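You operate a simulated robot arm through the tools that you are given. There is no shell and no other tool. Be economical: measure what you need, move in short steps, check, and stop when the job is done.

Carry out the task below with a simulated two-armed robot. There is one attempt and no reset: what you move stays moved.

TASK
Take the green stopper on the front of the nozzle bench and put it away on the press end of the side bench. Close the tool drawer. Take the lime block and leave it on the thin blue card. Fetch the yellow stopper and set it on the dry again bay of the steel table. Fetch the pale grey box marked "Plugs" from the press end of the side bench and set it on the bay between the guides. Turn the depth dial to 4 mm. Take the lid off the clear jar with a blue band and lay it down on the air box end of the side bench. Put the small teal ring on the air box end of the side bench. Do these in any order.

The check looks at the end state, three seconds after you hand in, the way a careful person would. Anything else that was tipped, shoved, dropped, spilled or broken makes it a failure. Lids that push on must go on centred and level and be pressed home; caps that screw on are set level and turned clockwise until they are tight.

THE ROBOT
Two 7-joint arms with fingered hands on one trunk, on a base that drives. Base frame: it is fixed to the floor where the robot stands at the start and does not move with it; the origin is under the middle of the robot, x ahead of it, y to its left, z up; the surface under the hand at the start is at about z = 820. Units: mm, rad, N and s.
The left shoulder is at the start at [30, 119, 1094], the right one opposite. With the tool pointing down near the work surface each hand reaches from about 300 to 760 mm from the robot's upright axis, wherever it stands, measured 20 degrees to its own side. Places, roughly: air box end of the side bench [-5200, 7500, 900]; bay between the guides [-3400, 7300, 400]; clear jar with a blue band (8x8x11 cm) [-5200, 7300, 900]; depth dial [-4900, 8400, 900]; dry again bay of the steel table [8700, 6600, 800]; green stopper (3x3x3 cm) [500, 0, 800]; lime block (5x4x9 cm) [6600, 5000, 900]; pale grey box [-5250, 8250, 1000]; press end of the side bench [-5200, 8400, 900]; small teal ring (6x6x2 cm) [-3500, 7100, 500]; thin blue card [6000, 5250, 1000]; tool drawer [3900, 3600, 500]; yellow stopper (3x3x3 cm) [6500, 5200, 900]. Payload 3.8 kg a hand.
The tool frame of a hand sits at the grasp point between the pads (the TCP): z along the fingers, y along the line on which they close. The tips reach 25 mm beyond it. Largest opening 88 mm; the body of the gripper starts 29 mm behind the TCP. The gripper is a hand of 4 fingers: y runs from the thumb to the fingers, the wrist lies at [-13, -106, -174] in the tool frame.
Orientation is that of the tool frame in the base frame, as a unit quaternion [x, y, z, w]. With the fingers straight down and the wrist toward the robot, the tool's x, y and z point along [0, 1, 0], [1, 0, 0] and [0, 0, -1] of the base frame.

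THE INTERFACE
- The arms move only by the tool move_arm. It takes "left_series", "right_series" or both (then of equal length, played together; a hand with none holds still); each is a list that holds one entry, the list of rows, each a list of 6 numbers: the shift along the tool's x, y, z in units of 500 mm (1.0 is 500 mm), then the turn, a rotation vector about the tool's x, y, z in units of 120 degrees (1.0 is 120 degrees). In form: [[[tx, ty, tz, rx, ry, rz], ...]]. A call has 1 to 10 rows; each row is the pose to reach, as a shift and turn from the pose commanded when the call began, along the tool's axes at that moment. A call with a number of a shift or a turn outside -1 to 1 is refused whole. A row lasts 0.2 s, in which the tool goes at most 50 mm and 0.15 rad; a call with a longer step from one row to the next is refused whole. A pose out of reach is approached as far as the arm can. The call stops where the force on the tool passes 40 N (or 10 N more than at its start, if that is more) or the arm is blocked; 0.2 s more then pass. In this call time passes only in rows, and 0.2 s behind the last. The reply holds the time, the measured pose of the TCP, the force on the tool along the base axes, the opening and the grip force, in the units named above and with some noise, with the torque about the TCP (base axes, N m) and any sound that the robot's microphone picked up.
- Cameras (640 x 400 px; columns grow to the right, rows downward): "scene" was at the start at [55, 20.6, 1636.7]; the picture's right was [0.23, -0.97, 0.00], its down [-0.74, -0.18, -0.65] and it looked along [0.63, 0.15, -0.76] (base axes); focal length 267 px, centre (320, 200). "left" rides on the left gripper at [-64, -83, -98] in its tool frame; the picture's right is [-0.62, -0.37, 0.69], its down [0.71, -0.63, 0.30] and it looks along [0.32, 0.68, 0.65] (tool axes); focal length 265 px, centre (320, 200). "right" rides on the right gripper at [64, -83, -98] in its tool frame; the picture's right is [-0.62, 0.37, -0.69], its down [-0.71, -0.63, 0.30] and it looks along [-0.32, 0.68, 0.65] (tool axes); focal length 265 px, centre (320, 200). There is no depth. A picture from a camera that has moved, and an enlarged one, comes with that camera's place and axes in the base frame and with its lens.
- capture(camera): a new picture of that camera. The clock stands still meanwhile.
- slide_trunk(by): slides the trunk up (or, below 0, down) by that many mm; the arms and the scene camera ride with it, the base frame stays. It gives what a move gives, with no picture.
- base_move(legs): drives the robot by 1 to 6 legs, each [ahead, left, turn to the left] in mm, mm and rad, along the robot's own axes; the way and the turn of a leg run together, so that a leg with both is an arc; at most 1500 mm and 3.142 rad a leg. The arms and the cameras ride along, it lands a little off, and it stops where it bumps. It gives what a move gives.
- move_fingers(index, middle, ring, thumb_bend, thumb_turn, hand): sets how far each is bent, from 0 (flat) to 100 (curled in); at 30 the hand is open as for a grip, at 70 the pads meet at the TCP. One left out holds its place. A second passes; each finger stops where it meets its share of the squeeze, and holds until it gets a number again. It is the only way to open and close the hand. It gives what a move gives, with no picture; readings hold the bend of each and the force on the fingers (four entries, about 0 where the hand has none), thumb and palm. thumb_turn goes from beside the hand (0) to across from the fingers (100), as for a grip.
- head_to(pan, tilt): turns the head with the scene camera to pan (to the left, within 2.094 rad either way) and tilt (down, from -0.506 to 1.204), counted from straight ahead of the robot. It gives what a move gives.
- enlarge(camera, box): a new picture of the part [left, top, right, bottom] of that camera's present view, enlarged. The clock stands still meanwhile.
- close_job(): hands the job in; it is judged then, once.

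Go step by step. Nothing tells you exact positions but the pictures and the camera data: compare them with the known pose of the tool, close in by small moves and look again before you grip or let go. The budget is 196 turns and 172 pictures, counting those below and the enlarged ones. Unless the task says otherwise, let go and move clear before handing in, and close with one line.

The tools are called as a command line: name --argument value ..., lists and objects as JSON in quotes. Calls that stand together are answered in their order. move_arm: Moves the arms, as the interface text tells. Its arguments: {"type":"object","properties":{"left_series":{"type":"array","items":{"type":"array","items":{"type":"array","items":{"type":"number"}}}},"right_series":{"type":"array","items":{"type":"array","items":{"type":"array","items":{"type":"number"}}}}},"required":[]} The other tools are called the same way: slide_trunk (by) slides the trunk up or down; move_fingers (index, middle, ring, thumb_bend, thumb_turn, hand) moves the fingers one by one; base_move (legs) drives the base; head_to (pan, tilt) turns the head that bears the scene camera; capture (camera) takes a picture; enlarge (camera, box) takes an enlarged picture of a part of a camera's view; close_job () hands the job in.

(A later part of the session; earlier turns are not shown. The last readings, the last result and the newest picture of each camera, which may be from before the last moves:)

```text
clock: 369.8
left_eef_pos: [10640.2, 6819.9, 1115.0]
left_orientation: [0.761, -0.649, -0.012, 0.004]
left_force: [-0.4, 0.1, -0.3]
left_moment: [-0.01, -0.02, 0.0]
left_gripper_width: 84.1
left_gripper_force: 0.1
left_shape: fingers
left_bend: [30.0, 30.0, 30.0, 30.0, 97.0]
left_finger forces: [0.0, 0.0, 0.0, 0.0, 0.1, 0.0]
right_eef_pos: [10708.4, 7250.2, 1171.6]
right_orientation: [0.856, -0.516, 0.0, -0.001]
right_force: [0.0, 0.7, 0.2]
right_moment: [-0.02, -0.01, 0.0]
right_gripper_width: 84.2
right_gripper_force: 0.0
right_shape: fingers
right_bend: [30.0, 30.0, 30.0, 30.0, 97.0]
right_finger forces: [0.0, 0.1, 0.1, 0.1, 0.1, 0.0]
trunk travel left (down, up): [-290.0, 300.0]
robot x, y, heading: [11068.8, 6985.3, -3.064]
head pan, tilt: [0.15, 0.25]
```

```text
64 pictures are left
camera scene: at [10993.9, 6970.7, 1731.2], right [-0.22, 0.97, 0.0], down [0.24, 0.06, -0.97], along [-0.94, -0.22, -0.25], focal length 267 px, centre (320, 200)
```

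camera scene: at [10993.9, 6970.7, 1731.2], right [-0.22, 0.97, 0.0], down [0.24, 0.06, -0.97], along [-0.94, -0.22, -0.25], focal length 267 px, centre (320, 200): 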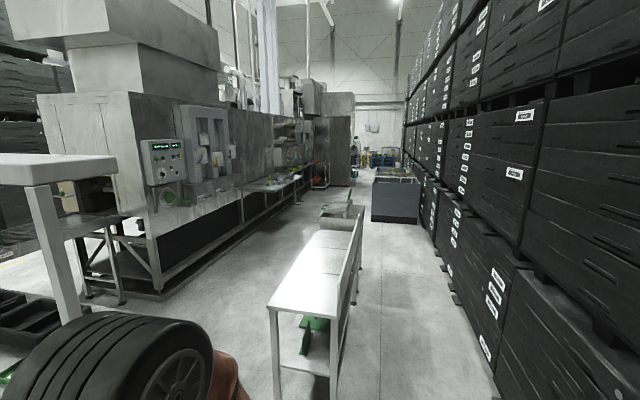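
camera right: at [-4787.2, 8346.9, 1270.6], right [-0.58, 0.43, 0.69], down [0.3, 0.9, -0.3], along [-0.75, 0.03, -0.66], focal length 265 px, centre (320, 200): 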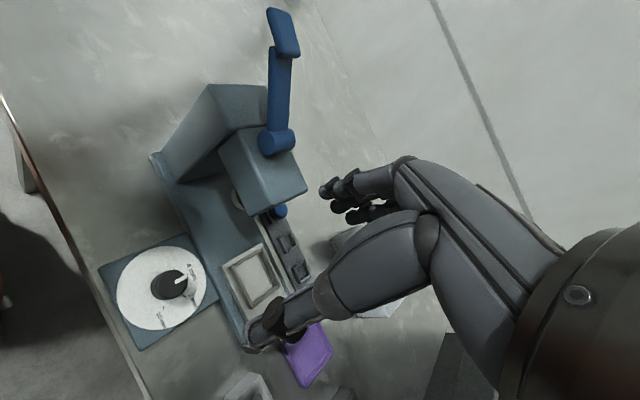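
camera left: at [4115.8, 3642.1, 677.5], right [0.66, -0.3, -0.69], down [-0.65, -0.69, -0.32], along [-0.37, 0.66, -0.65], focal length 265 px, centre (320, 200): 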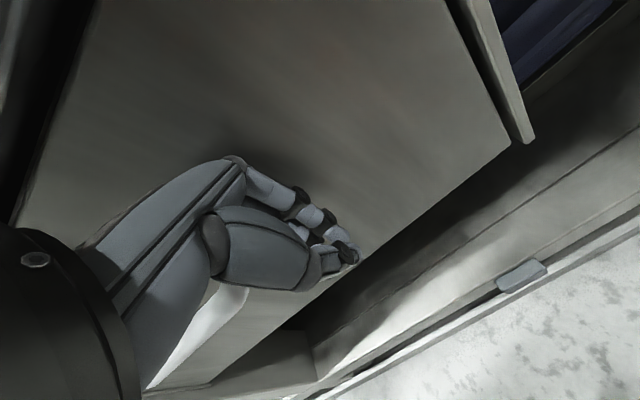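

The steel table stands in the aisle (x 8630–9830, y 6420–6780), and the lime block's shelf is on the machine's north side beyond it. I'll first move to the lane between the table and the crates (y ≈ 7230), keeping arms narrower.

move_arm --right_series '[[[0.06, 0, 0, 0, 0, 0.05], [0.12, 0, 0, 0, 0, 0.1], [0.18, 0, 0, 0, 0, 0.15], [0.22, 0, 0, 0, 0, 0.2]]]'

base_move --legs '[[0, 0, -0.08], [0, -245, 0], [600, 0, 0]]'

head_to --pan 0.0 --tilt 0.55

capture --camera "scene"

```text
clock: 371.0
left_eef_pos: [10639.2, 6820.5, 1114.7]
left_orientation: [0.762, -0.648, -0.012, 0.003]
left_force: [-0.2, 0.6, 0.7]
left_moment: [0.0, -0.01, 0.0]
left_gripper_width: 84.4
left_gripper_force: 0.0
left_shape: fingers
left_bend: [30.0, 30.0, 30.0, 30.0, 97.0]
left_finger forces: [0.1, 0.0, 0.1, 0.0, 0.0, 0.0]
right_eef_pos: [10685.8, 7207.2, 1217.9]
right_orientation: [-0.69, 0.723, 0.019, -0.028]
right_force: [0.0, -0.8, -0.3]
right_moment: [0.0, -0.02, 0.01]
right_gripper_width: 84.7
right_gripper_force: 0.1
right_shape: fingers
right_bend: [30.0, 30.0, 30.0, 30.0, 97.0]
right_finger forces: [0.1, 0.1, 0.1, 0.1, 0.0, 0.0]
right hand out of reach, approached as far as the arm can: row 2, 3, 4
trunk travel left (down, up): [-290.0, 300.0]
robot x, y, heading: [11068.5, 6986.6, -3.067]
head pan, tilt: [0.15, 0.25]
stopped in row 4 (right hand): the arm was blocked; the commanded pose is now the measured one
```

```text
clock: 376.3
left_eef_pos: [10024.9, 7095.5, 1115.7]
left_orientation: [0.74, -0.673, -0.013, 0.003]
left_force: [1.2, 0.6, 0.5]
left_moment: [0.01, 0.01, -0.03]
left_gripper_width: 84.5
left_gripper_force: 0.0
left_shape: fingers
left_bend: [30.0, 30.0, 30.0, 30.0, 97.0]
left_finger forces: [0.0, 0.0, 0.0, 0.1, 0.0, 0.1]
right_eef_pos: [10097.8, 7477.2, 1219.0]
right_orientation: [-0.666, 0.745, 0.021, -0.027]
right_force: [-0.5, 0.0, -0.4]
right_moment: [0.03, -0.02, -0.02]
right_gripper_width: 84.5
right_gripper_force: 0.0
right_shape: fingers
right_bend: [30.0, 30.0, 30.0, 30.0, 97.0]
right_finger forces: [0.0, 0.0, 0.1, 0.0, 0.1, 0.0]
trunk travel left (down, up): [-290.0, 300.0]
robot x, y, heading: [10461.3, 7237.7, -3.128]
head pan, tilt: [0.15, 0.25]
```

```text
clock: 377.1
left_eef_pos: [10026.2, 7093.9, 1114.8]
left_orientation: [0.74, -0.673, -0.012, 0.004]
left_force: [-0.2, -1.1, -0.1]
left_moment: [-0.01, -0.01, 0.01]
left_gripper_width: 84.7
left_gripper_force: 0.1
left_shape: fingers
left_bend: [30.0, 30.0, 30.0, 30.0, 97.0]
left_finger forces: [0.1, 0.1, 0.1, 0.0, 0.0, 0.1]
right_eef_pos: [10098.3, 7476.5, 1219.0]
right_orientation: [-0.666, 0.745, 0.02, -0.028]
right_force: [0.2, -0.1, -0.8]
right_moment: [0.01, -0.05, 0.01]
right_gripper_width: 84.5
right_gripper_force: 0.0
right_shape: fingers
right_bend: [30.0, 30.0, 30.0, 30.0, 97.0]
right_finger forces: [0.0, 0.0, 0.1, 0.0, 0.1, 0.0]
trunk travel left (down, up): [-290.0, 300.0]
robot x, y, heading: [10461.3, 7232.9, -3.135]
head pan, tilt: [0.0, 0.55]
```

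```text
63 pictures are left
camera scene: at [10390.9, 7235.5, 1703.6], right [-0.01, 1.0, 0.0], down [0.52, 0.01, -0.85], along [-0.85, -0.01, -0.52], focal length 267 px, centre (320, 200)
```

scene: 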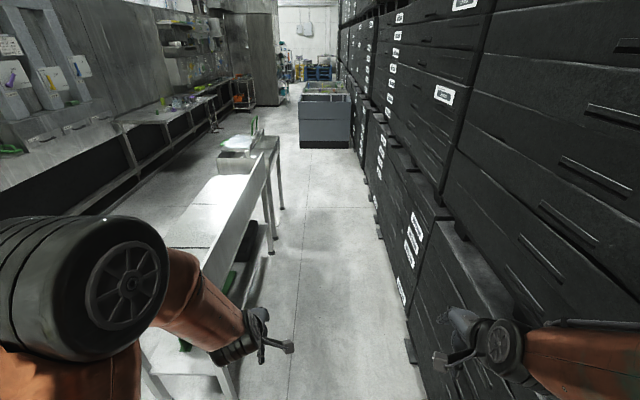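

The right forearm is near the crates. I'll extend the right hand forward to bring its elbow in, and shift slightly left before going on.

move_arm --right_series '[[[0.02, 0.08, 0, 0, 0, 0], [0.04, 0.16, 0, 0, 0, 0], [0.06, 0.24, 0, 0, 0, 0], [0.08, 0.32, 0, 0, 0, 0], [0.1, 0.4, 0, 0, 0, 0]]]'

base_move --legs '[[0, 70, -0.007], [1200, 0, 0]]'

capture --camera "scene"

```text
clock: 378.3
left_eef_pos: [10022.8, 7092.7, 1114.6]
left_orientation: [0.74, -0.673, -0.012, 0.002]
left_force: [-0.5, -0.5, -0.4]
left_moment: [0.01, -0.01, 0.01]
left_gripper_width: 84.3
left_gripper_force: 0.0
left_shape: fingers
left_bend: [30.0, 30.0, 30.0, 30.0, 97.0]
left_finger forces: [0.0, 0.0, 0.1, 0.0, 0.0, 0.0]
right_eef_pos: [9891.6, 7448.0, 1229.3]
right_orientation: [-0.667, 0.745, 0.022, -0.027]
right_force: [0.4, 0.9, 0.4]
right_moment: [-0.01, 0.03, 0.0]
right_gripper_width: 84.5
right_gripper_force: 0.0
right_shape: fingers
right_bend: [30.0, 30.0, 30.0, 30.0, 97.0]
right_finger forces: [0.1, 0.1, 0.0, 0.1, 0.0, 0.0]
right hand out of reach, approached as far as the arm can: row 3
trunk travel left (down, up): [-290.0, 300.0]
robot x, y, heading: [10463.3, 7234.1, -3.132]
head pan, tilt: [0.0, 0.55]
```

```text
clock: 384.9
left_eef_pos: [8833.4, 7040.9, 1116.2]
left_orientation: [0.732, -0.681, -0.012, 0.004]
left_force: [-0.2, 0.2, 0.2]
left_moment: [0.03, -0.03, 0.04]
left_gripper_width: 84.7
left_gripper_force: 0.1
left_shape: fingers
left_bend: [30.0, 30.0, 30.0, 30.0, 97.0]
left_finger forces: [0.1, 0.0, 0.1, 0.0, 0.0, 0.1]
right_eef_pos: [8708.2, 7397.5, 1229.1]
right_orientation: [-0.657, 0.753, 0.021, -0.028]
right_force: [-0.8, -0.1, 0.5]
right_moment: [0.02, -0.01, -0.02]
right_gripper_width: 84.6
right_gripper_force: 0.1
right_shape: fingers
right_bend: [30.0, 30.0, 30.0, 30.0, 97.0]
right_finger forces: [0.0, 0.0, 0.0, 0.0, 0.0, 0.0]
trunk travel left (down, up): [-290.0, 300.0]
robot x, y, heading: [9270.7, 7167.1, 3.126]
head pan, tilt: [0.0, 0.55]
```

```text
62 pictures are left
camera scene: at [9202.5, 7173.3, 1703.5], right [0.01, 1.0, 0.0], down [0.52, -0.01, -0.85], along [-0.85, 0.01, -0.52], focal length 267 px, centre (320, 200)
```

scene: 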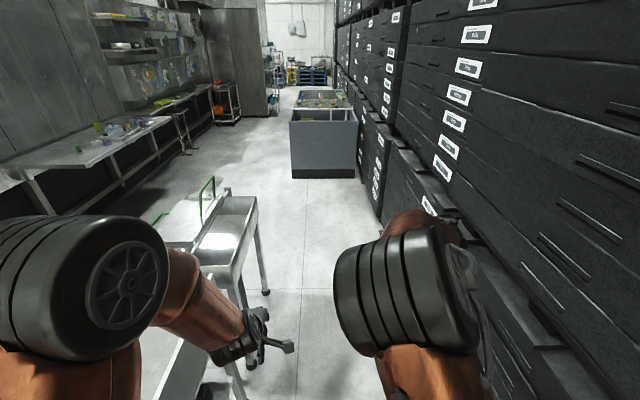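

Lane is clear. I'll continue past the second table, then turn south toward the machine's shelf.

base_move --legs '[[0, 0, 0.016], [1050, 0, 0], [1000, 0, 0], [0, 0, 1.571], [600, 0, 0]]'

head_to --pan -0.25 --tilt 0.45

capture --camera "scene"

```text
clock: 402.3
left_eef_pos: [7305.1, 6111.6, 1115.9]
left_orientation: [1.0, 0.027, -0.006, 0.011]
left_force: [-0.8, -0.8, 0.0]
left_moment: [-0.02, -0.03, 0.0]
left_gripper_width: 84.5
left_gripper_force: 0.1
left_shape: fingers
left_bend: [30.0, 30.0, 30.0, 30.0, 97.0]
left_finger forces: [0.0, 0.0, 0.0, 0.0, 0.0, 0.1]
right_eef_pos: [6946.7, 5991.9, 1229.1]
right_orientation: [0.996, -0.077, 0.005, 0.034]
right_force: [0.3, 0.2, -0.1]
right_moment: [-0.03, -0.01, -0.03]
right_gripper_width: 84.6
right_gripper_force: 0.0
right_shape: fingers
right_bend: [30.0, 30.0, 30.0, 30.0, 97.0]
right_finger forces: [0.1, 0.1, 0.0, 0.0, 0.0, 0.1]
trunk travel left (down, up): [-290.0, 300.0]
robot x, y, heading: [7184.6, 6555.5, -1.608]
head pan, tilt: [0.0, 0.55]
```

```text
clock: 403.1
left_eef_pos: [7304.4, 6111.4, 1115.7]
left_orientation: [1.0, 0.027, -0.008, 0.011]
left_force: [-0.4, -0.5, -0.1]
left_moment: [0.02, 0.0, 0.0]
left_gripper_width: 84.7
left_gripper_force: 0.0
left_shape: fingers
left_bend: [30.0, 30.0, 30.0, 30.0, 97.0]
left_finger forces: [0.1, 0.0, 0.1, 0.1, 0.1, 0.1]
right_eef_pos: [6946.7, 5992.3, 1229.3]
right_orientation: [0.996, -0.078, 0.004, 0.035]
right_force: [0.9, -0.1, 0.4]
right_moment: [0.05, 0.01, 0.0]
right_gripper_width: 84.5
right_gripper_force: 0.0
right_shape: fingers
right_bend: [30.0, 30.0, 30.0, 30.0, 97.0]
right_finger forces: [0.0, 0.0, 0.1, 0.0, 0.0, 0.1]
trunk travel left (down, up): [-290.0, 300.0]
robot x, y, heading: [7181.5, 6553.5, -1.603]
head pan, tilt: [-0.25, 0.45]
```

```text
61 pictures are left
camera scene: at [7158.3, 6486.7, 1712.6], right [-0.96, 0.28, 0.0], down [0.12, 0.42, -0.9], along [-0.25, -0.87, -0.44], focal length 267 px, centre (320, 200)
```

scene: 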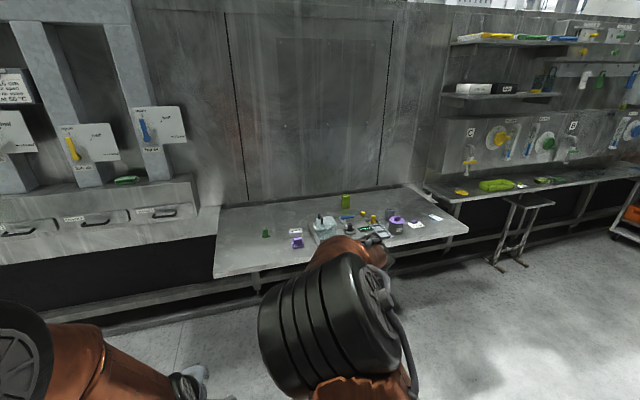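

enlarge --camera "scene" --box '[230, 170, 540, 270]'

```text
2.06 times, centred on (385, 220) of scene
camera zoom: at [7158.3, 6486.7, 1712.6], right [-0.96, 0.28, 0.0], down [0.12, 0.42, -0.9], along [-0.25, -0.87, -0.44], focal length 552 px, centre (186, 159)
```

zoom: 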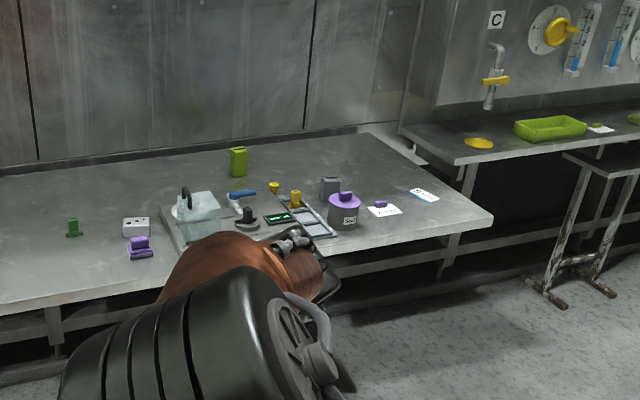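

Lime block at about [6556, 5001]; a card with blue lies near [6086, 5305]; two yellow things stand near [6457, 5218] and [6490, 5130]. I'll drive up in front of them.

base_move --legs '[[0, 0, 0.032], [250, 0, 0], [0, -850, 0], [470, 0, 0]]'

head_to --pan 0.0 --tilt 0.85

capture --camera "scene"

capture --camera "left"

```text
clock: 411.7
left_eef_pos: [6469.9, 5406.9, 1117.4]
left_orientation: [0.999, 0.04, -0.008, 0.011]
left_force: [0.2, -0.2, 0.1]
left_moment: [-0.01, -0.02, 0.01]
left_gripper_width: 84.5
left_gripper_force: 0.1
left_shape: fingers
left_bend: [30.0, 30.0, 30.0, 30.0, 97.0]
left_finger forces: [0.0, 0.1, 0.0, 0.0, 0.1, 0.0]
right_eef_pos: [6114.2, 5278.4, 1229.4]
right_orientation: [0.997, -0.064, 0.005, 0.034]
right_force: [0.5, 0.0, -0.5]
right_moment: [-0.01, 0.02, 0.0]
right_gripper_width: 84.7
right_gripper_force: 0.1
right_shape: fingers
right_bend: [30.0, 30.0, 30.0, 30.0, 97.0]
right_finger forces: [0.0, 0.0, 0.0, 0.1, 0.0, 0.0]
trunk travel left (down, up): [-290.0, 300.0]
robot x, y, heading: [6336.0, 5845.2, -1.579]
head pan, tilt: [-0.25, 0.45]
```

```text
clock: 412.6
left_eef_pos: [6470.6, 5408.2, 1116.3]
left_orientation: [0.999, 0.041, -0.008, 0.011]
left_force: [-0.3, -0.3, 0.2]
left_moment: [-0.03, 0.05, -0.04]
left_gripper_width: 84.6
left_gripper_force: 0.0
left_shape: fingers
left_bend: [30.0, 30.0, 30.0, 30.0, 97.0]
left_finger forces: [0.1, 0.1, 0.1, 0.0, 0.0, 0.0]
right_eef_pos: [6113.8, 5279.0, 1229.4]
right_orientation: [0.997, -0.064, 0.004, 0.034]
right_force: [-0.7, 0.0, 0.4]
right_moment: [0.0, 0.0, -0.01]
right_gripper_width: 84.8
right_gripper_force: 0.1
right_shape: fingers
right_bend: [30.0, 30.0, 30.0, 30.0, 97.0]
right_finger forces: [0.0, 0.0, 0.0, 0.0, 0.0, 0.0]
trunk travel left (down, up): [-290.0, 300.0]
robot x, y, heading: [6339.8, 5844.4, -1.575]
head pan, tilt: [0.0, 0.85]
```

```text
59 pictures are left
camera scene: at [6336.4, 5789.6, 1678.2], right [-1.0, 0.0, 0.0], down [0.0, 0.75, -0.66], along [0.0, -0.66, -0.75], focal length 267 px, centre (320, 200)
```

scene: 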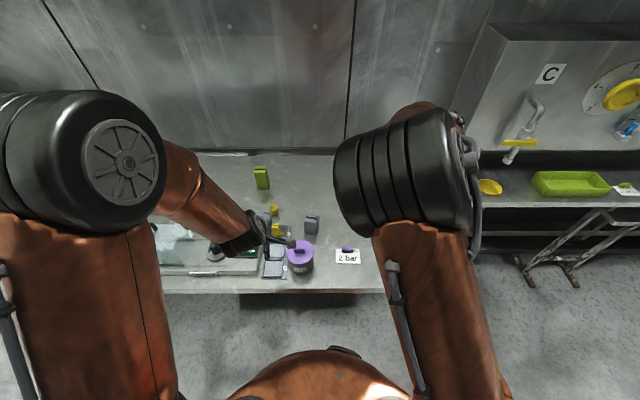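

```text
58 pictures are left
camera left: at [6400.4, 5487.5, 1213.5], right [-0.66, 0.3, -0.69], down [0.66, 0.68, -0.33], along [0.37, -0.67, -0.64], focal length 265 px, centre (320, 200)
```

left: 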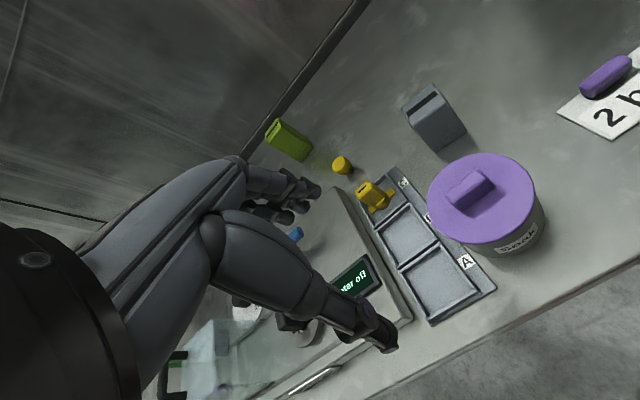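

enlarge --camera "left" --box '[250, 110, 450, 235]'

enlarge --camera "scene" --box '[245, 160, 395, 290]'

```text
3.20 times, centred on (350, 172) of left
camera zoom: at [6400.4, 5487.5, 1213.5], right [-0.66, 0.3, -0.69], down [0.66, 0.68, -0.33], along [0.37, -0.67, -0.64], focal length 849 px, centre (224, 288)
```

zoom: 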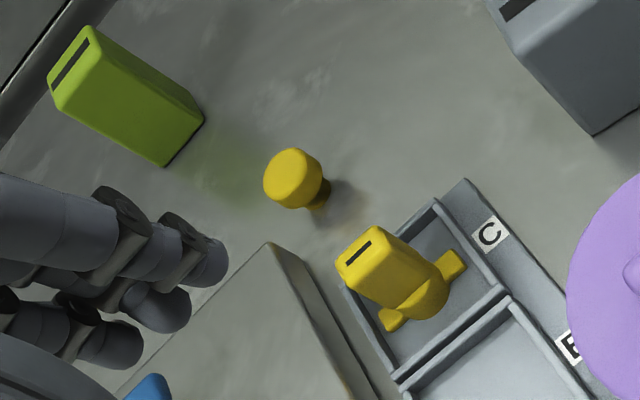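

```text
3.08 times, centred on (320, 225) of scene
camera zoom: at [6336.4, 5789.6, 1678.2], right [-1.0, 0.0, 0.0], down [0.0, 0.75, -0.66], along [0.0, -0.66, -0.75], focal length 822 px, centre (320, 123)
```

zoom: 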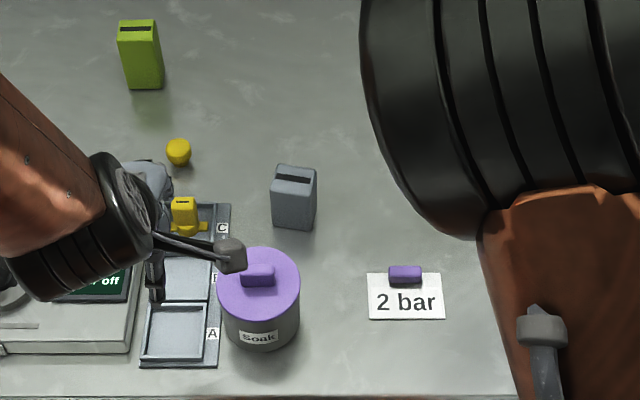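

The round yellow piece at about [6501, 5175] is the stopper, and triangulation puts this bench top near z ≈ 917. I'll go for the lime block first ([6557, 5040], top ≈ 1001).

move_arm --right_series '[[[0, -0.08, 0, 0, 0, 0], [0, -0.16, 0, 0, 0, 0], [0, -0.24, 0, 0, 0, 0], [0, -0.3, 0, 0, 0, 0]]]'

base_move --legs '[[105, 0, 0]]'

move_arm --left_series '[[[0.02, 0.09, 0, 0, 0, 0], [0.045, 0.18, 0, 0, 0, 0], [0.065, 0.27, 0, 0, 0, 0], [0.085, 0.36, 0, 0, 0, 0], [0.11, 0.45, 0, 0, 0, 0], [0.13, 0.539, 0, 0, 0, 0]]]'

capture --camera "left"

capture --camera "scene"

```text
clock: 413.6
left_eef_pos: [6471.3, 5408.3, 1116.5]
left_orientation: [0.999, 0.04, -0.008, 0.011]
left_force: [0.2, 0.3, 0.5]
left_moment: [0.03, 0.04, -0.01]
left_gripper_width: 84.4
left_gripper_force: 0.1
left_shape: fingers
left_bend: [30.0, 30.0, 30.0, 30.0, 97.0]
left_finger forces: [0.0, 0.1, 0.0, 0.0, 0.0, 0.0]
right_eef_pos: [6133.2, 5426.1, 1216.0]
right_orientation: [0.997, -0.063, 0.004, 0.033]
right_force: [0.4, -0.5, 0.0]
right_moment: [0.02, 0.04, -0.04]
right_gripper_width: 84.2
right_gripper_force: 0.0
right_shape: fingers
right_bend: [30.0, 30.0, 30.0, 30.0, 97.0]
right_finger forces: [0.1, 0.0, 0.0, 0.0, 0.1, 0.1]
trunk travel left (down, up): [-290.0, 300.0]
robot x, y, heading: [6336.8, 5847.5, -1.573]
head pan, tilt: [0.0, 0.85]
```

```text
clock: 414.8
left_eef_pos: [6467.5, 5301.8, 1115.1]
left_orientation: [0.999, 0.039, -0.007, 0.011]
left_force: [-0.4, 0.3, -0.5]
left_moment: [-0.03, 0.01, -0.01]
left_gripper_width: 84.6
left_gripper_force: 0.1
left_shape: fingers
left_bend: [30.0, 30.0, 30.0, 30.0, 97.0]
left_finger forces: [0.0, 0.0, 0.0, 0.0, 0.0, 0.0]
right_eef_pos: [6130.9, 5320.7, 1215.7]
right_orientation: [0.997, -0.065, 0.005, 0.035]
right_force: [-0.5, 0.0, -1.3]
right_moment: [0.02, 0.06, 0.03]
right_gripper_width: 84.6
right_gripper_force: 0.1
right_shape: fingers
right_bend: [30.0, 30.0, 30.0, 30.0, 97.0]
right_finger forces: [0.0, 0.1, 0.0, 0.0, 0.1, 0.0]
trunk travel left (down, up): [-290.0, 300.0]
robot x, y, heading: [6332.1, 5737.8, -1.579]
head pan, tilt: [0.0, 0.85]
```

```text
clock: 416.1
left_eef_pos: [6554.4, 5041.4, 1122.1]
left_orientation: [0.999, 0.038, -0.007, 0.009]
left_force: [-0.4, -0.2, 0.1]
left_moment: [0.04, 0.03, -0.02]
left_gripper_width: 84.7
left_gripper_force: 0.0
left_shape: fingers
left_bend: [30.0, 30.0, 30.0, 30.0, 97.0]
left_finger forces: [0.0, 0.0, 0.0, 0.0, 0.0, 0.1]
right_eef_pos: [6131.2, 5321.1, 1216.1]
right_orientation: [0.997, -0.065, 0.005, 0.034]
right_force: [-0.8, 0.2, 0.5]
right_moment: [0.02, -0.02, -0.01]
right_gripper_width: 84.6
right_gripper_force: 0.0
right_shape: fingers
right_bend: [30.0, 30.0, 30.0, 30.0, 97.0]
right_finger forces: [0.1, 0.0, 0.0, 0.0, 0.1, 0.0]
trunk travel left (down, up): [-290.0, 300.0]
robot x, y, heading: [6337.1, 5739.1, -1.579]
head pan, tilt: [0.0, 0.85]
```

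```text
55 pictures are left
camera left: at [6485.2, 5120.4, 1219.5], right [-0.66, 0.31, -0.69], down [0.66, 0.68, -0.33], along [0.37, -0.67, -0.65], focal length 265 px, centre (320, 200)
```

left: 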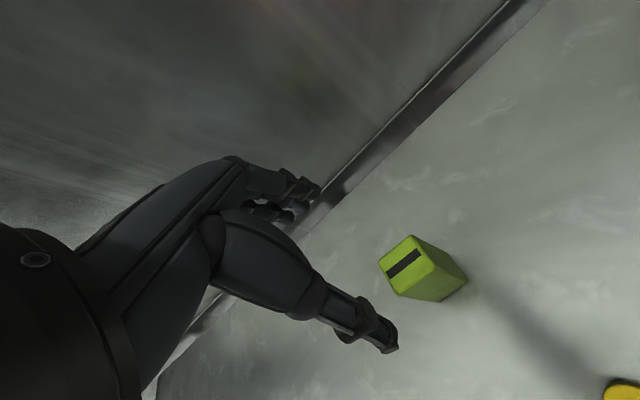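

```text
54 pictures are left
camera scene: at [6336.1, 5683.2, 1678.1], right [-1.0, 0.01, 0.0], down [0.0, 0.75, -0.66], along [0.0, -0.66, -0.75], focal length 267 px, centre (320, 200)
```

scene: 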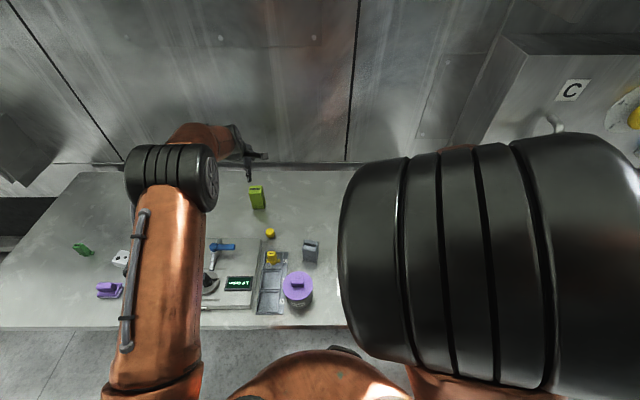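

Block top centre is at about [6557, 5028, 1004]. Adjusting 13 mm forward and lowering around it.

move_arm --left_series '[[[0.004, 0.026, 0.06, 0, 0, 0], [0.004, 0.026, 0.13, 0, 0, 0], [0.004, 0.026, 0.2, 0, 0, 0], [0.004, 0.026, 0.25, 0, 0, 0], [0.004, 0.026, 0.274, 0, 0, 0]]]'

capture --camera "left"

```text
clock: 417.4
left_eef_pos: [6553.1, 5022.9, 983.2]
left_orientation: [0.999, 0.038, -0.008, 0.011]
left_force: [0.6, -0.2, -0.2]
left_moment: [0.02, 0.0, -0.03]
left_gripper_width: 84.4
left_gripper_force: 0.1
left_shape: fingers
left_bend: [30.0, 30.0, 30.0, 30.0, 97.0]
left_finger forces: [0.1, 0.1, 0.0, 0.0, 0.0, 0.1]
right_eef_pos: [6130.8, 5321.0, 1217.4]
right_orientation: [0.997, -0.065, 0.005, 0.035]
right_force: [-1.1, 0.5, -0.3]
right_moment: [0.03, -0.02, 0.02]
right_gripper_width: 84.5
right_gripper_force: 0.0
right_shape: fingers
right_bend: [30.0, 30.0, 30.0, 30.0, 97.0]
right_finger forces: [0.1, 0.0, 0.1, 0.1, 0.1, 0.0]
trunk travel left (down, up): [-290.0, 300.0]
robot x, y, heading: [6335.6, 5741.6, -1.58]
head pan, tilt: [0.0, 0.85]
```

```text
53 pictures are left
camera left: at [6483.7, 5103.3, 1080.5], right [-0.66, 0.3, -0.69], down [0.66, 0.68, -0.33], along [0.37, -0.67, -0.64], focal length 265 px, centre (320, 200)
```

left: 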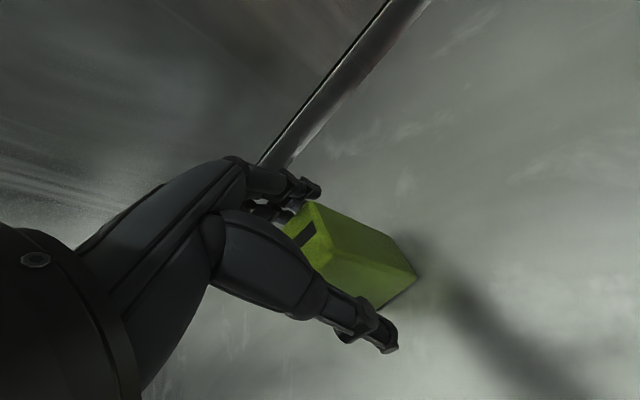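

move_fingers --hand "left" --index 75 --middle 75 --ring 75 --thumb_bend 75

move_arm --left_series '[[[0, 0, -0.02, 0, 0, 0], [0, 0, -0.06, 0, 0, 0], [0, 0, -0.14, 0, 0, 0], [0, 0, -0.23, 0, 0, 0]]]'

capture --camera "left"

```text
clock: 418.4
left_eef_pos: [6552.4, 5023.8, 981.6]
left_orientation: [0.999, 0.039, -0.008, 0.01]
left_force: [0.0, 0.7, 0.6]
left_moment: [-0.05, 0.02, 0.0]
left_gripper_width: 33.1
left_gripper_force: 24.3
left_shape: fingers
left_bend: [59.0, 63.0, 65.0, 54.0, 92.0]
left_finger forces: [9.4, 7.3, 6.9, 0.1, 23.6, 0.0]
right_eef_pos: [6130.6, 5320.9, 1216.5]
right_orientation: [0.997, -0.065, 0.005, 0.034]
right_force: [0.4, -0.1, -1.2]
right_moment: [-0.01, 0.04, 0.03]
right_gripper_width: 84.4
right_gripper_force: 0.1
right_shape: fingers
right_bend: [30.0, 30.0, 30.0, 30.0, 97.0]
right_finger forces: [0.0, 0.0, 0.0, 0.1, 0.1, 0.1]
trunk travel left (down, up): [-290.0, 300.0]
robot x, y, heading: [6336.8, 5740.9, -1.573]
head pan, tilt: [0.0, 0.85]
```

```text
clock: 419.4
left_eef_pos: [6555.8, 5025.1, 1096.8]
left_orientation: [0.999, 0.039, -0.007, 0.01]
left_force: [-0.2, 0.6, -5.5]
left_moment: [-0.01, -0.01, 0.02]
left_gripper_width: 33.3
left_gripper_force: 23.7
left_shape: fingers
left_bend: [59.0, 63.0, 71.0, 54.0, 92.0]
left_finger forces: [9.3, 7.2, 6.9, 0.0, 23.6, 0.0]
right_eef_pos: [6130.6, 5321.6, 1216.6]
right_orientation: [0.997, -0.065, 0.005, 0.035]
right_force: [-0.1, -0.3, -0.2]
right_moment: [0.0, 0.0, 0.0]
right_gripper_width: 84.6
right_gripper_force: 0.0
right_shape: fingers
right_bend: [30.0, 30.0, 30.0, 30.0, 97.0]
right_finger forces: [0.0, 0.1, 0.0, 0.1, 0.0, 0.1]
trunk travel left (down, up): [-290.0, 300.0]
robot x, y, heading: [6334.5, 5741.7, -1.578]
head pan, tilt: [0.0, 0.85]
```

```text
52 pictures are left
camera left: at [6486.5, 5104.7, 1194.7], right [-0.66, 0.31, -0.69], down [0.66, 0.68, -0.33], along [0.37, -0.67, -0.64], focal length 265 px, centre (320, 200)
```

left: 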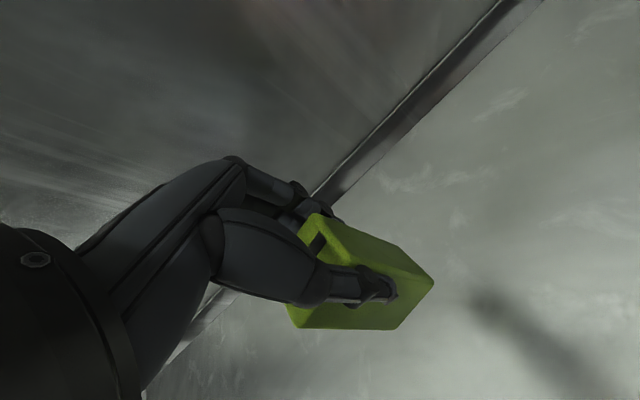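

The lime block is held firmly upright. I'll check the card with the right camera, since the right hand hovers above it.

capture --camera "right"

```text
51 pictures are left
camera right: at [6204.5, 5403.0, 1309.2], right [-0.67, -0.24, 0.71], down [-0.62, 0.69, -0.36], along [-0.41, -0.68, -0.61], focal length 265 px, centre (320, 200)
```

right: 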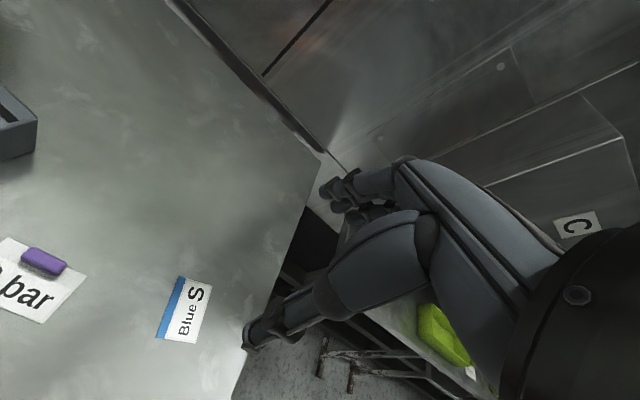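

The card ("Blue S…", blue stripe) is centred at about [6091, 5306], roughly 45 × 75 mm. I'll raise the block, shift the base west and bring the block over it.

move_arm --left_series '[[[0, 0, -0.09, 0, 0, 0], [0, 0, -0.17, 0, 0, 0]]]'

base_move --legs '[[-100, 0, 0], [0, -210, 0]]'

move_arm --left_series '[[[-0.068, -0.057, 0, 0, 0, 0], [-0.137, -0.114, 0, 0, 0, 0], [-0.205, -0.171, 0, 0, 0, 0], [-0.274, -0.229, 0, 0, 0, 0], [-0.343, -0.286, 0, 0, 0, 0], [-0.411, -0.343, 0, 0, 0, 0], [-0.48, -0.4, 0, 0, 0, 0]]]'

capture --camera "left"

capture --camera "right"

```text
clock: 419.9
left_eef_pos: [6559.1, 5025.3, 1184.7]
left_orientation: [0.999, 0.039, -0.007, 0.011]
left_force: [-0.2, -0.3, -4.0]
left_moment: [-0.07, 0.05, -0.01]
left_gripper_width: 33.0
left_gripper_force: 22.6
left_shape: fingers
left_bend: [59.0, 63.0, 71.0, 54.0, 92.0]
left_finger forces: [9.3, 7.3, 6.6, 0.0, 23.3, 0.1]
right_eef_pos: [6130.8, 5321.8, 1216.5]
right_orientation: [0.997, -0.065, 0.004, 0.035]
right_force: [0.7, 0.4, 0.7]
right_moment: [0.0, 0.01, 0.01]
right_gripper_width: 84.3
right_gripper_force: 0.1
right_shape: fingers
right_bend: [30.0, 30.0, 30.0, 30.0, 97.0]
right_finger forces: [0.0, 0.1, 0.0, 0.1, 0.1, 0.0]
trunk travel left (down, up): [-290.0, 300.0]
robot x, y, heading: [6335.7, 5738.7, -1.575]
head pan, tilt: [0.0, 0.85]
```

```text
clock: 422.4
left_eef_pos: [6350.8, 5129.2, 1184.7]
left_orientation: [0.999, 0.04, -0.006, 0.011]
left_force: [-0.6, 0.8, -4.5]
left_moment: [-0.05, 0.03, -0.03]
left_gripper_width: 33.1
left_gripper_force: 23.6
left_shape: fingers
left_bend: [59.0, 63.0, 71.0, 54.0, 92.0]
left_finger forces: [9.4, 7.2, 6.7, 0.0, 23.0, 0.1]
right_eef_pos: [5921.4, 5423.3, 1216.4]
right_orientation: [0.997, -0.065, 0.005, 0.035]
right_force: [-1.0, 0.0, -0.1]
right_moment: [-0.03, -0.02, 0.0]
right_gripper_width: 84.6
right_gripper_force: 0.1
right_shape: fingers
right_bend: [30.0, 30.0, 30.0, 30.0, 97.0]
right_finger forces: [0.0, 0.0, 0.0, 0.1, 0.0, 0.0]
trunk travel left (down, up): [-290.0, 300.0]
robot x, y, heading: [6129.5, 5845.7, -1.575]
head pan, tilt: [0.0, 0.85]
```

```text
clock: 423.9
left_eef_pos: [6097.4, 5310.6, 1184.8]
left_orientation: [0.999, 0.041, -0.006, 0.011]
left_force: [-0.6, 0.8, -4.5]
left_moment: [-0.06, 0.01, 0.02]
left_gripper_width: 32.7
left_gripper_force: 23.1
left_shape: fingers
left_bend: [59.0, 64.0, 71.0, 54.0, 92.0]
left_finger forces: [9.2, 7.0, 6.5, 0.0, 22.8, 0.1]
right_eef_pos: [5920.6, 5426.5, 1215.7]
right_orientation: [0.997, -0.065, 0.006, 0.035]
right_force: [-0.6, 0.2, 0.1]
right_moment: [-0.02, 0.0, -0.01]
right_gripper_width: 84.5
right_gripper_force: 0.2
right_shape: fingers
right_bend: [30.0, 30.0, 30.0, 30.0, 97.0]
right_finger forces: [0.1, 0.0, 0.0, 0.0, 0.1, 0.0]
trunk travel left (down, up): [-290.0, 300.0]
robot x, y, heading: [6127.0, 5848.2, -1.574]
head pan, tilt: [0.0, 0.85]
```

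```text
50 pictures are left
camera left: at [6027.2, 5390.3, 1281.7], right [-0.66, 0.3, -0.69], down [0.65, 0.68, -0.33], along [0.37, -0.67, -0.64], focal length 265 px, centre (320, 200)
```

left: 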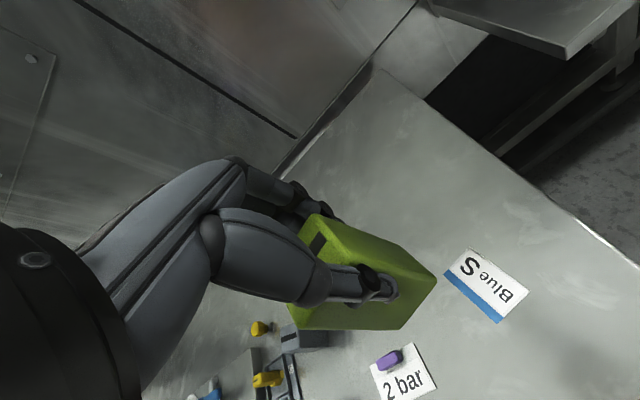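

```text
49 pictures are left
camera right: at [5993.9, 5506.9, 1309.4], right [-0.67, -0.24, 0.71], down [-0.62, 0.69, -0.36], along [-0.4, -0.68, -0.61], focal length 265 px, centre (320, 200)
```

right: 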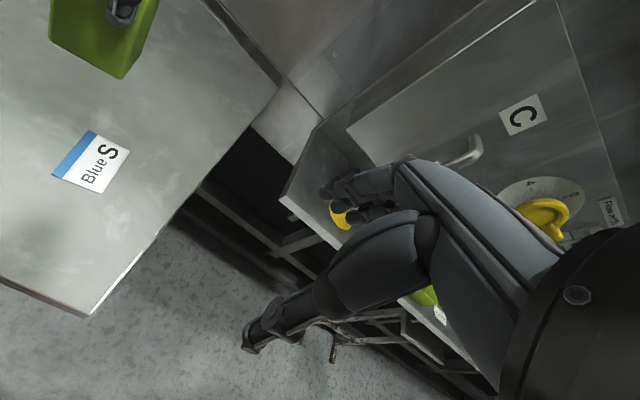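

The card is at about [6083, 5310]. I'll shift 15 mm west and lower the block onto it.

move_arm --left_series '[[[-0.024, -0.008, 0.08, 0, 0, 0], [-0.024, -0.01, 0.17, 0, 0, 0], [-0.024, -0.01, 0.26, 0, 0, 0], [-0.024, -0.01, 0.32, 0, 0, 0], [-0.024, -0.01, 0.35, 0, 0, 0]]]'

capture --camera "left"

enlarge --camera "right" --box '[20, 60, 220, 220]'

```text
clock: 425.1
left_eef_pos: [6083.9, 5308.5, 1009.3]
left_orientation: [0.999, 0.04, -0.007, 0.011]
left_force: [0.2, -1.0, -5.1]
left_moment: [-0.05, 0.03, -0.02]
left_gripper_width: 33.0
left_gripper_force: 23.4
left_shape: fingers
left_bend: [59.0, 64.0, 71.0, 54.0, 92.0]
left_finger forces: [9.3, 7.2, 6.6, 0.0, 22.6, 0.0]
right_eef_pos: [5922.6, 5424.3, 1215.9]
right_orientation: [0.997, -0.063, 0.005, 0.035]
right_force: [-1.1, 0.4, -0.9]
right_moment: [-0.02, -0.02, 0.01]
right_gripper_width: 84.5
right_gripper_force: 0.1
right_shape: fingers
right_bend: [30.0, 30.0, 30.0, 30.0, 98.0]
right_finger forces: [0.1, 0.1, 0.0, 0.1, 0.0, 0.0]
trunk travel left (down, up): [-290.0, 300.0]
robot x, y, heading: [6123.3, 5842.7, -1.572]
head pan, tilt: [0.0, 0.85]
```

```text
48 pictures are left
camera left: at [6014.0, 5388.8, 1107.0], right [-0.66, 0.3, -0.69], down [0.66, 0.68, -0.33], along [0.37, -0.67, -0.64], focal length 265 px, centre (320, 200)
```

left: 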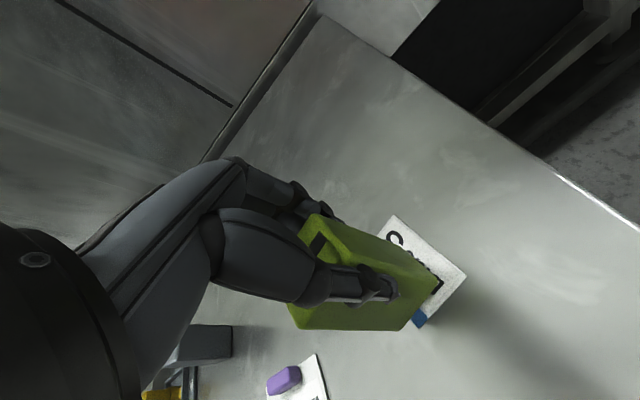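

```text
2.50 times, centred on (120, 140) of right
camera zoom: at [5996.3, 5505.5, 1308.9], right [-0.67, -0.24, 0.71], down [-0.63, 0.69, -0.36], along [-0.41, -0.68, -0.61], focal length 664 px, centre (820, 350)
```

zoom: 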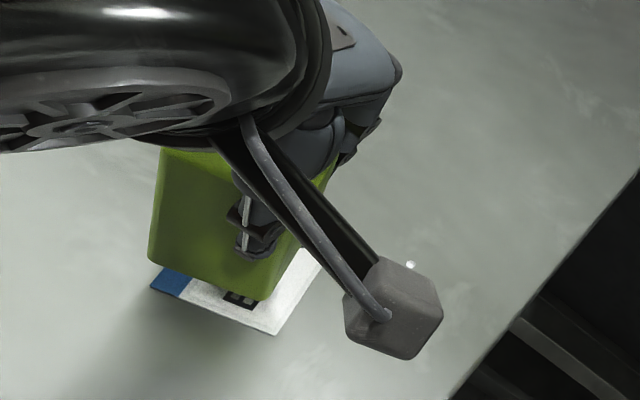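

The block sits over the card within a few millimetres. Lowering the last bit.

move_arm --left_series '[[[-0.008, 0, 0.03, 0, 0, 0], [-0.008, 0, 0.042, 0, 0, 0], [-0.008, 0, 0.05, 0, 0, 0], [-0.008, 0, 0.056, 0, 0, 0], [-0.008, 0, 0.06, 0, 0, 0]]]'

capture --camera "left"

```text
clock: 426.4
left_eef_pos: [6076.4, 5308.1, 982.7]
left_orientation: [0.999, 0.039, -0.009, 0.014]
left_force: [-3.5, 0.0, 13.6]
left_moment: [-0.15, -0.09, 0.02]
left_gripper_width: 33.4
left_gripper_force: 26.1
left_shape: fingers
left_bend: [59.0, 64.0, 72.0, 54.0, 91.0]
left_finger forces: [9.2, 8.2, 7.6, 0.0, 26.3, 0.0]
right_eef_pos: [5922.3, 5426.2, 1217.0]
right_orientation: [0.997, -0.064, 0.005, 0.035]
right_force: [0.0, 0.4, 0.0]
right_moment: [0.03, 0.01, -0.01]
right_gripper_width: 84.8
right_gripper_force: 0.0
right_shape: fingers
right_bend: [30.0, 30.0, 30.0, 30.0, 98.0]
right_finger forces: [0.0, 0.0, 0.0, 0.0, 0.0, 0.0]
trunk travel left (down, up): [-290.0, 300.0]
robot x, y, heading: [6128.1, 5844.0, -1.576]
head pan, tilt: [0.0, 0.85]
```

```text
46 pictures are left
camera left: at [6007.1, 5388.2, 1080.3], right [-0.66, 0.3, -0.69], down [0.66, 0.68, -0.33], along [0.37, -0.67, -0.64], focal length 265 px, centre (320, 200)
```

left: 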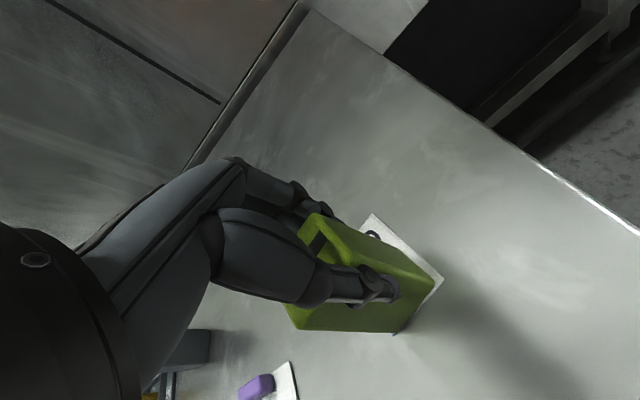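

Contact made with the block on the card. Releasing and rising.

move_fingers --hand "left" --index 30 --middle 30 --ring 30 --thumb_bend 30

move_arm --left_series '[[[0, 0, -0.05, 0, 0, 0], [0, 0, -0.14, 0, 0, 0], [0, 0, -0.23, 0, 0, 0], [0, 0, -0.32, 0, 0, 0]]]'

capture --camera "left"

```text
clock: 427.4
left_eef_pos: [6076.9, 5308.4, 980.3]
left_orientation: [0.999, 0.04, -0.007, 0.01]
left_force: [0.1, 0.3, 0.3]
left_moment: [0.03, 0.04, -0.02]
left_gripper_width: 84.3
left_gripper_force: 0.1
left_shape: fingers
left_bend: [30.0, 30.0, 30.0, 30.0, 97.0]
left_finger forces: [0.0, 0.0, 0.1, 0.0, 0.0, 0.0]
right_eef_pos: [5921.5, 5424.5, 1217.4]
right_orientation: [0.997, -0.064, 0.004, 0.035]
right_force: [-0.3, -0.8, 0.5]
right_moment: [0.02, 0.01, 0.02]
right_gripper_width: 84.4
right_gripper_force: 0.1
right_shape: fingers
right_bend: [30.0, 30.0, 30.0, 30.0, 98.0]
right_finger forces: [0.1, 0.0, 0.0, 0.0, 0.0, 0.0]
trunk travel left (down, up): [-290.0, 300.0]
robot x, y, heading: [6128.1, 5843.8, -1.572]
head pan, tilt: [0.0, 0.85]
```

```text
clock: 428.4
left_eef_pos: [6086.3, 5309.6, 1129.1]
left_orientation: [0.999, 0.045, 0.002, 0.006]
left_force: [0.0, 0.0, 0.3]
left_moment: [0.01, 0.02, 0.01]
left_gripper_width: 84.5
left_gripper_force: 0.1
left_shape: fingers
left_bend: [30.0, 30.0, 30.0, 30.0, 97.0]
left_finger forces: [0.0, 0.1, 0.0, 0.1, 0.0, 0.0]
right_eef_pos: [5922.6, 5423.1, 1218.8]
right_orientation: [0.997, -0.065, 0.01, 0.039]
right_force: [-1.0, 0.2, -0.8]
right_moment: [-0.02, 0.02, -0.01]
right_gripper_width: 84.9
right_gripper_force: 0.2
right_shape: fingers
right_bend: [30.0, 30.0, 30.0, 30.0, 98.0]
right_finger forces: [0.1, 0.0, 0.0, 0.0, 0.0, 0.0]
trunk travel left (down, up): [-290.0, 300.0]
robot x, y, heading: [6134.0, 5844.1, -1.577]
head pan, tilt: [0.0, 0.85]
```

```text
45 pictures are left
camera left: at [6015.0, 5388.0, 1226.8], right [-0.65, 0.3, -0.7], down [0.66, 0.69, -0.31], along [0.39, -0.66, -0.64], focal length 265 px, centre (320, 200)
```

left: 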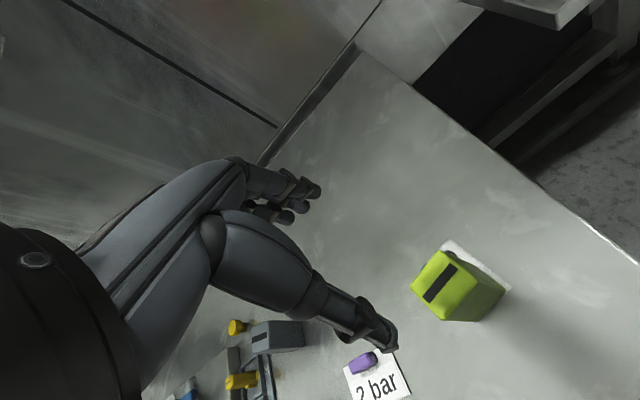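

The lime block stands on the blue card. Next, the yellow stopper at about [6501, 5175].

base_move --legs '[[0, 250, 0], [40, 0, 0]]'

move_arm --left_series '[[[0.06, 0.05, 0.0, 0, 0, 0], [0.12, 0.09, 0.02, 0, 0, 0], [0.18, 0.13, 0.06, 0, 0, 0], [0.24, 0.18, 0.1, 0, 0, 0], [0.304, 0.219, 0.14, 0, 0, 0]]]'

capture --camera "left"

capture --camera "scene"

```text
clock: 430.6
left_eef_pos: [6327.7, 5268.1, 1130.6]
left_orientation: [0.999, 0.042, -0.001, 0.006]
left_force: [0.0, -0.1, -0.2]
left_moment: [0.02, 0.0, 0.04]
left_gripper_width: 84.4
left_gripper_force: 0.1
left_shape: fingers
left_bend: [30.0, 30.0, 30.0, 30.0, 97.0]
left_finger forces: [0.0, 0.0, 0.0, 0.0, 0.0, 0.1]
right_eef_pos: [6165.8, 5382.9, 1217.1]
right_orientation: [0.997, -0.069, 0.012, 0.037]
right_force: [-0.3, -0.7, 0.4]
right_moment: [-0.01, 0.04, 0.01]
right_gripper_width: 84.5
right_gripper_force: 0.1
right_shape: fingers
right_bend: [30.0, 30.0, 30.0, 30.0, 98.0]
right_finger forces: [0.0, 0.0, 0.1, 0.0, 0.0, 0.0]
trunk travel left (down, up): [-290.0, 300.0]
robot x, y, heading: [6372.9, 5805.2, -1.577]
head pan, tilt: [0.0, 0.85]
```

```text
clock: 431.8
left_eef_pos: [6487.4, 5167.6, 1061.5]
left_orientation: [0.999, 0.041, -0.002, 0.007]
left_force: [0.4, -0.2, -0.1]
left_moment: [0.0, 0.0, 0.0]
left_gripper_width: 84.4
left_gripper_force: 0.0
left_shape: fingers
left_bend: [30.0, 30.0, 30.0, 30.0, 97.0]
left_finger forces: [0.0, 0.0, 0.0, 0.0, 0.0, 0.0]
right_eef_pos: [6166.7, 5382.8, 1218.4]
right_orientation: [0.997, -0.068, 0.012, 0.036]
right_force: [0.9, 0.1, -0.5]
right_moment: [0.01, 0.03, 0.0]
right_gripper_width: 84.7
right_gripper_force: 0.0
right_shape: fingers
right_bend: [30.0, 30.0, 30.0, 30.0, 98.0]
right_finger forces: [0.1, 0.0, 0.1, 0.0, 0.0, 0.0]
trunk travel left (down, up): [-290.0, 300.0]
robot x, y, heading: [6374.1, 5806.4, -1.58]
head pan, tilt: [0.0, 0.85]
```

```text
44 pictures are left
camera left: at [6416.7, 5245.7, 1159.0], right [-0.65, 0.31, -0.69], down [0.66, 0.68, -0.32], along [0.38, -0.66, -0.65], focal length 265 px, centre (320, 200)
```

left: 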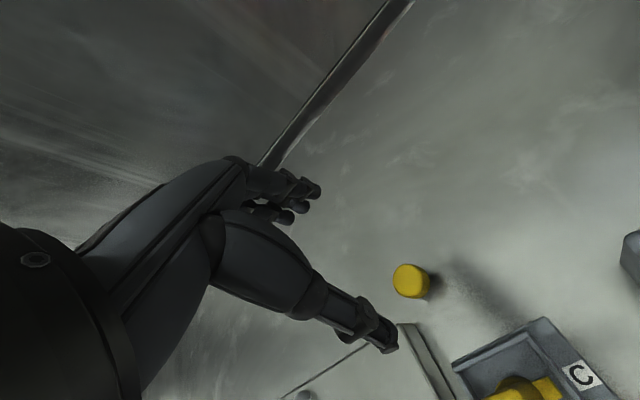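

```text
43 pictures are left
camera scene: at [6374.7, 5746.0, 1678.1], right [-1.0, 0.01, 0.0], down [0.01, 0.75, -0.66], along [-0.01, -0.66, -0.75], focal length 267 px, centre (320, 200)
```

scene: 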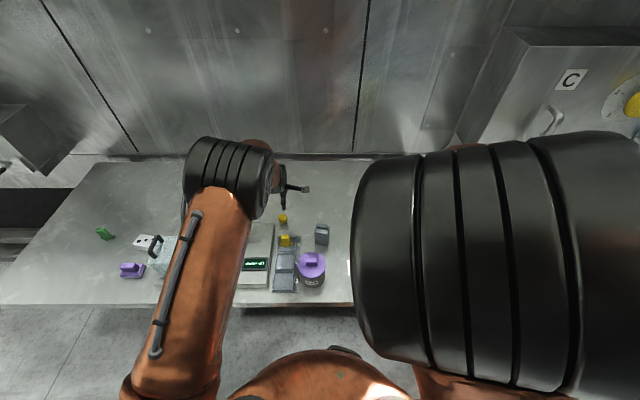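

The stopper is at about [6498, 5170]. Aligning and lowering onto it.

move_arm --left_series '[[[0.022, -0.009, 0.06, 0, 0, 0], [0.022, -0.009, 0.13, 0, 0, 0], [0.022, -0.009, 0.19, 0, 0, 0]]]'

enlarge --camera "left" --box '[200, 130, 500, 340]'

```text
clock: 432.6
left_eef_pos: [6499.7, 5172.2, 964.3]
left_orientation: [0.999, 0.042, -0.001, 0.008]
left_force: [0.4, 0.1, -0.1]
left_moment: [-0.01, -0.02, 0.01]
left_gripper_width: 84.2
left_gripper_force: 0.0
left_shape: fingers
left_bend: [30.0, 30.0, 30.0, 30.0, 97.0]
left_finger forces: [0.0, 0.0, 0.1, 0.1, 0.0, 0.1]
right_eef_pos: [6166.9, 5383.7, 1217.7]
right_orientation: [0.997, -0.069, 0.011, 0.038]
right_force: [-0.5, -0.1, -0.3]
right_moment: [-0.02, 0.0, 0.02]
right_gripper_width: 84.5
right_gripper_force: 0.1
right_shape: fingers
right_bend: [30.0, 30.0, 30.0, 30.0, 98.0]
right_finger forces: [0.0, 0.1, 0.0, 0.1, 0.0, 0.0]
trunk travel left (down, up): [-290.0, 300.0]
robot x, y, heading: [6373.3, 5803.3, -1.583]
head pan, tilt: [0.0, 0.85]
```

```text
1.90 times, centred on (350, 235) of left
camera zoom: at [6427.4, 5250.9, 1062.9], right [-0.65, 0.31, -0.7], down [0.66, 0.68, -0.32], along [0.38, -0.66, -0.65], focal length 506 px, centre (263, 133)
```

zoom: 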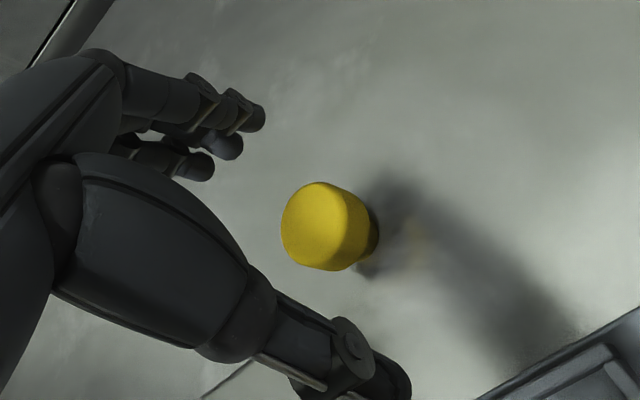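

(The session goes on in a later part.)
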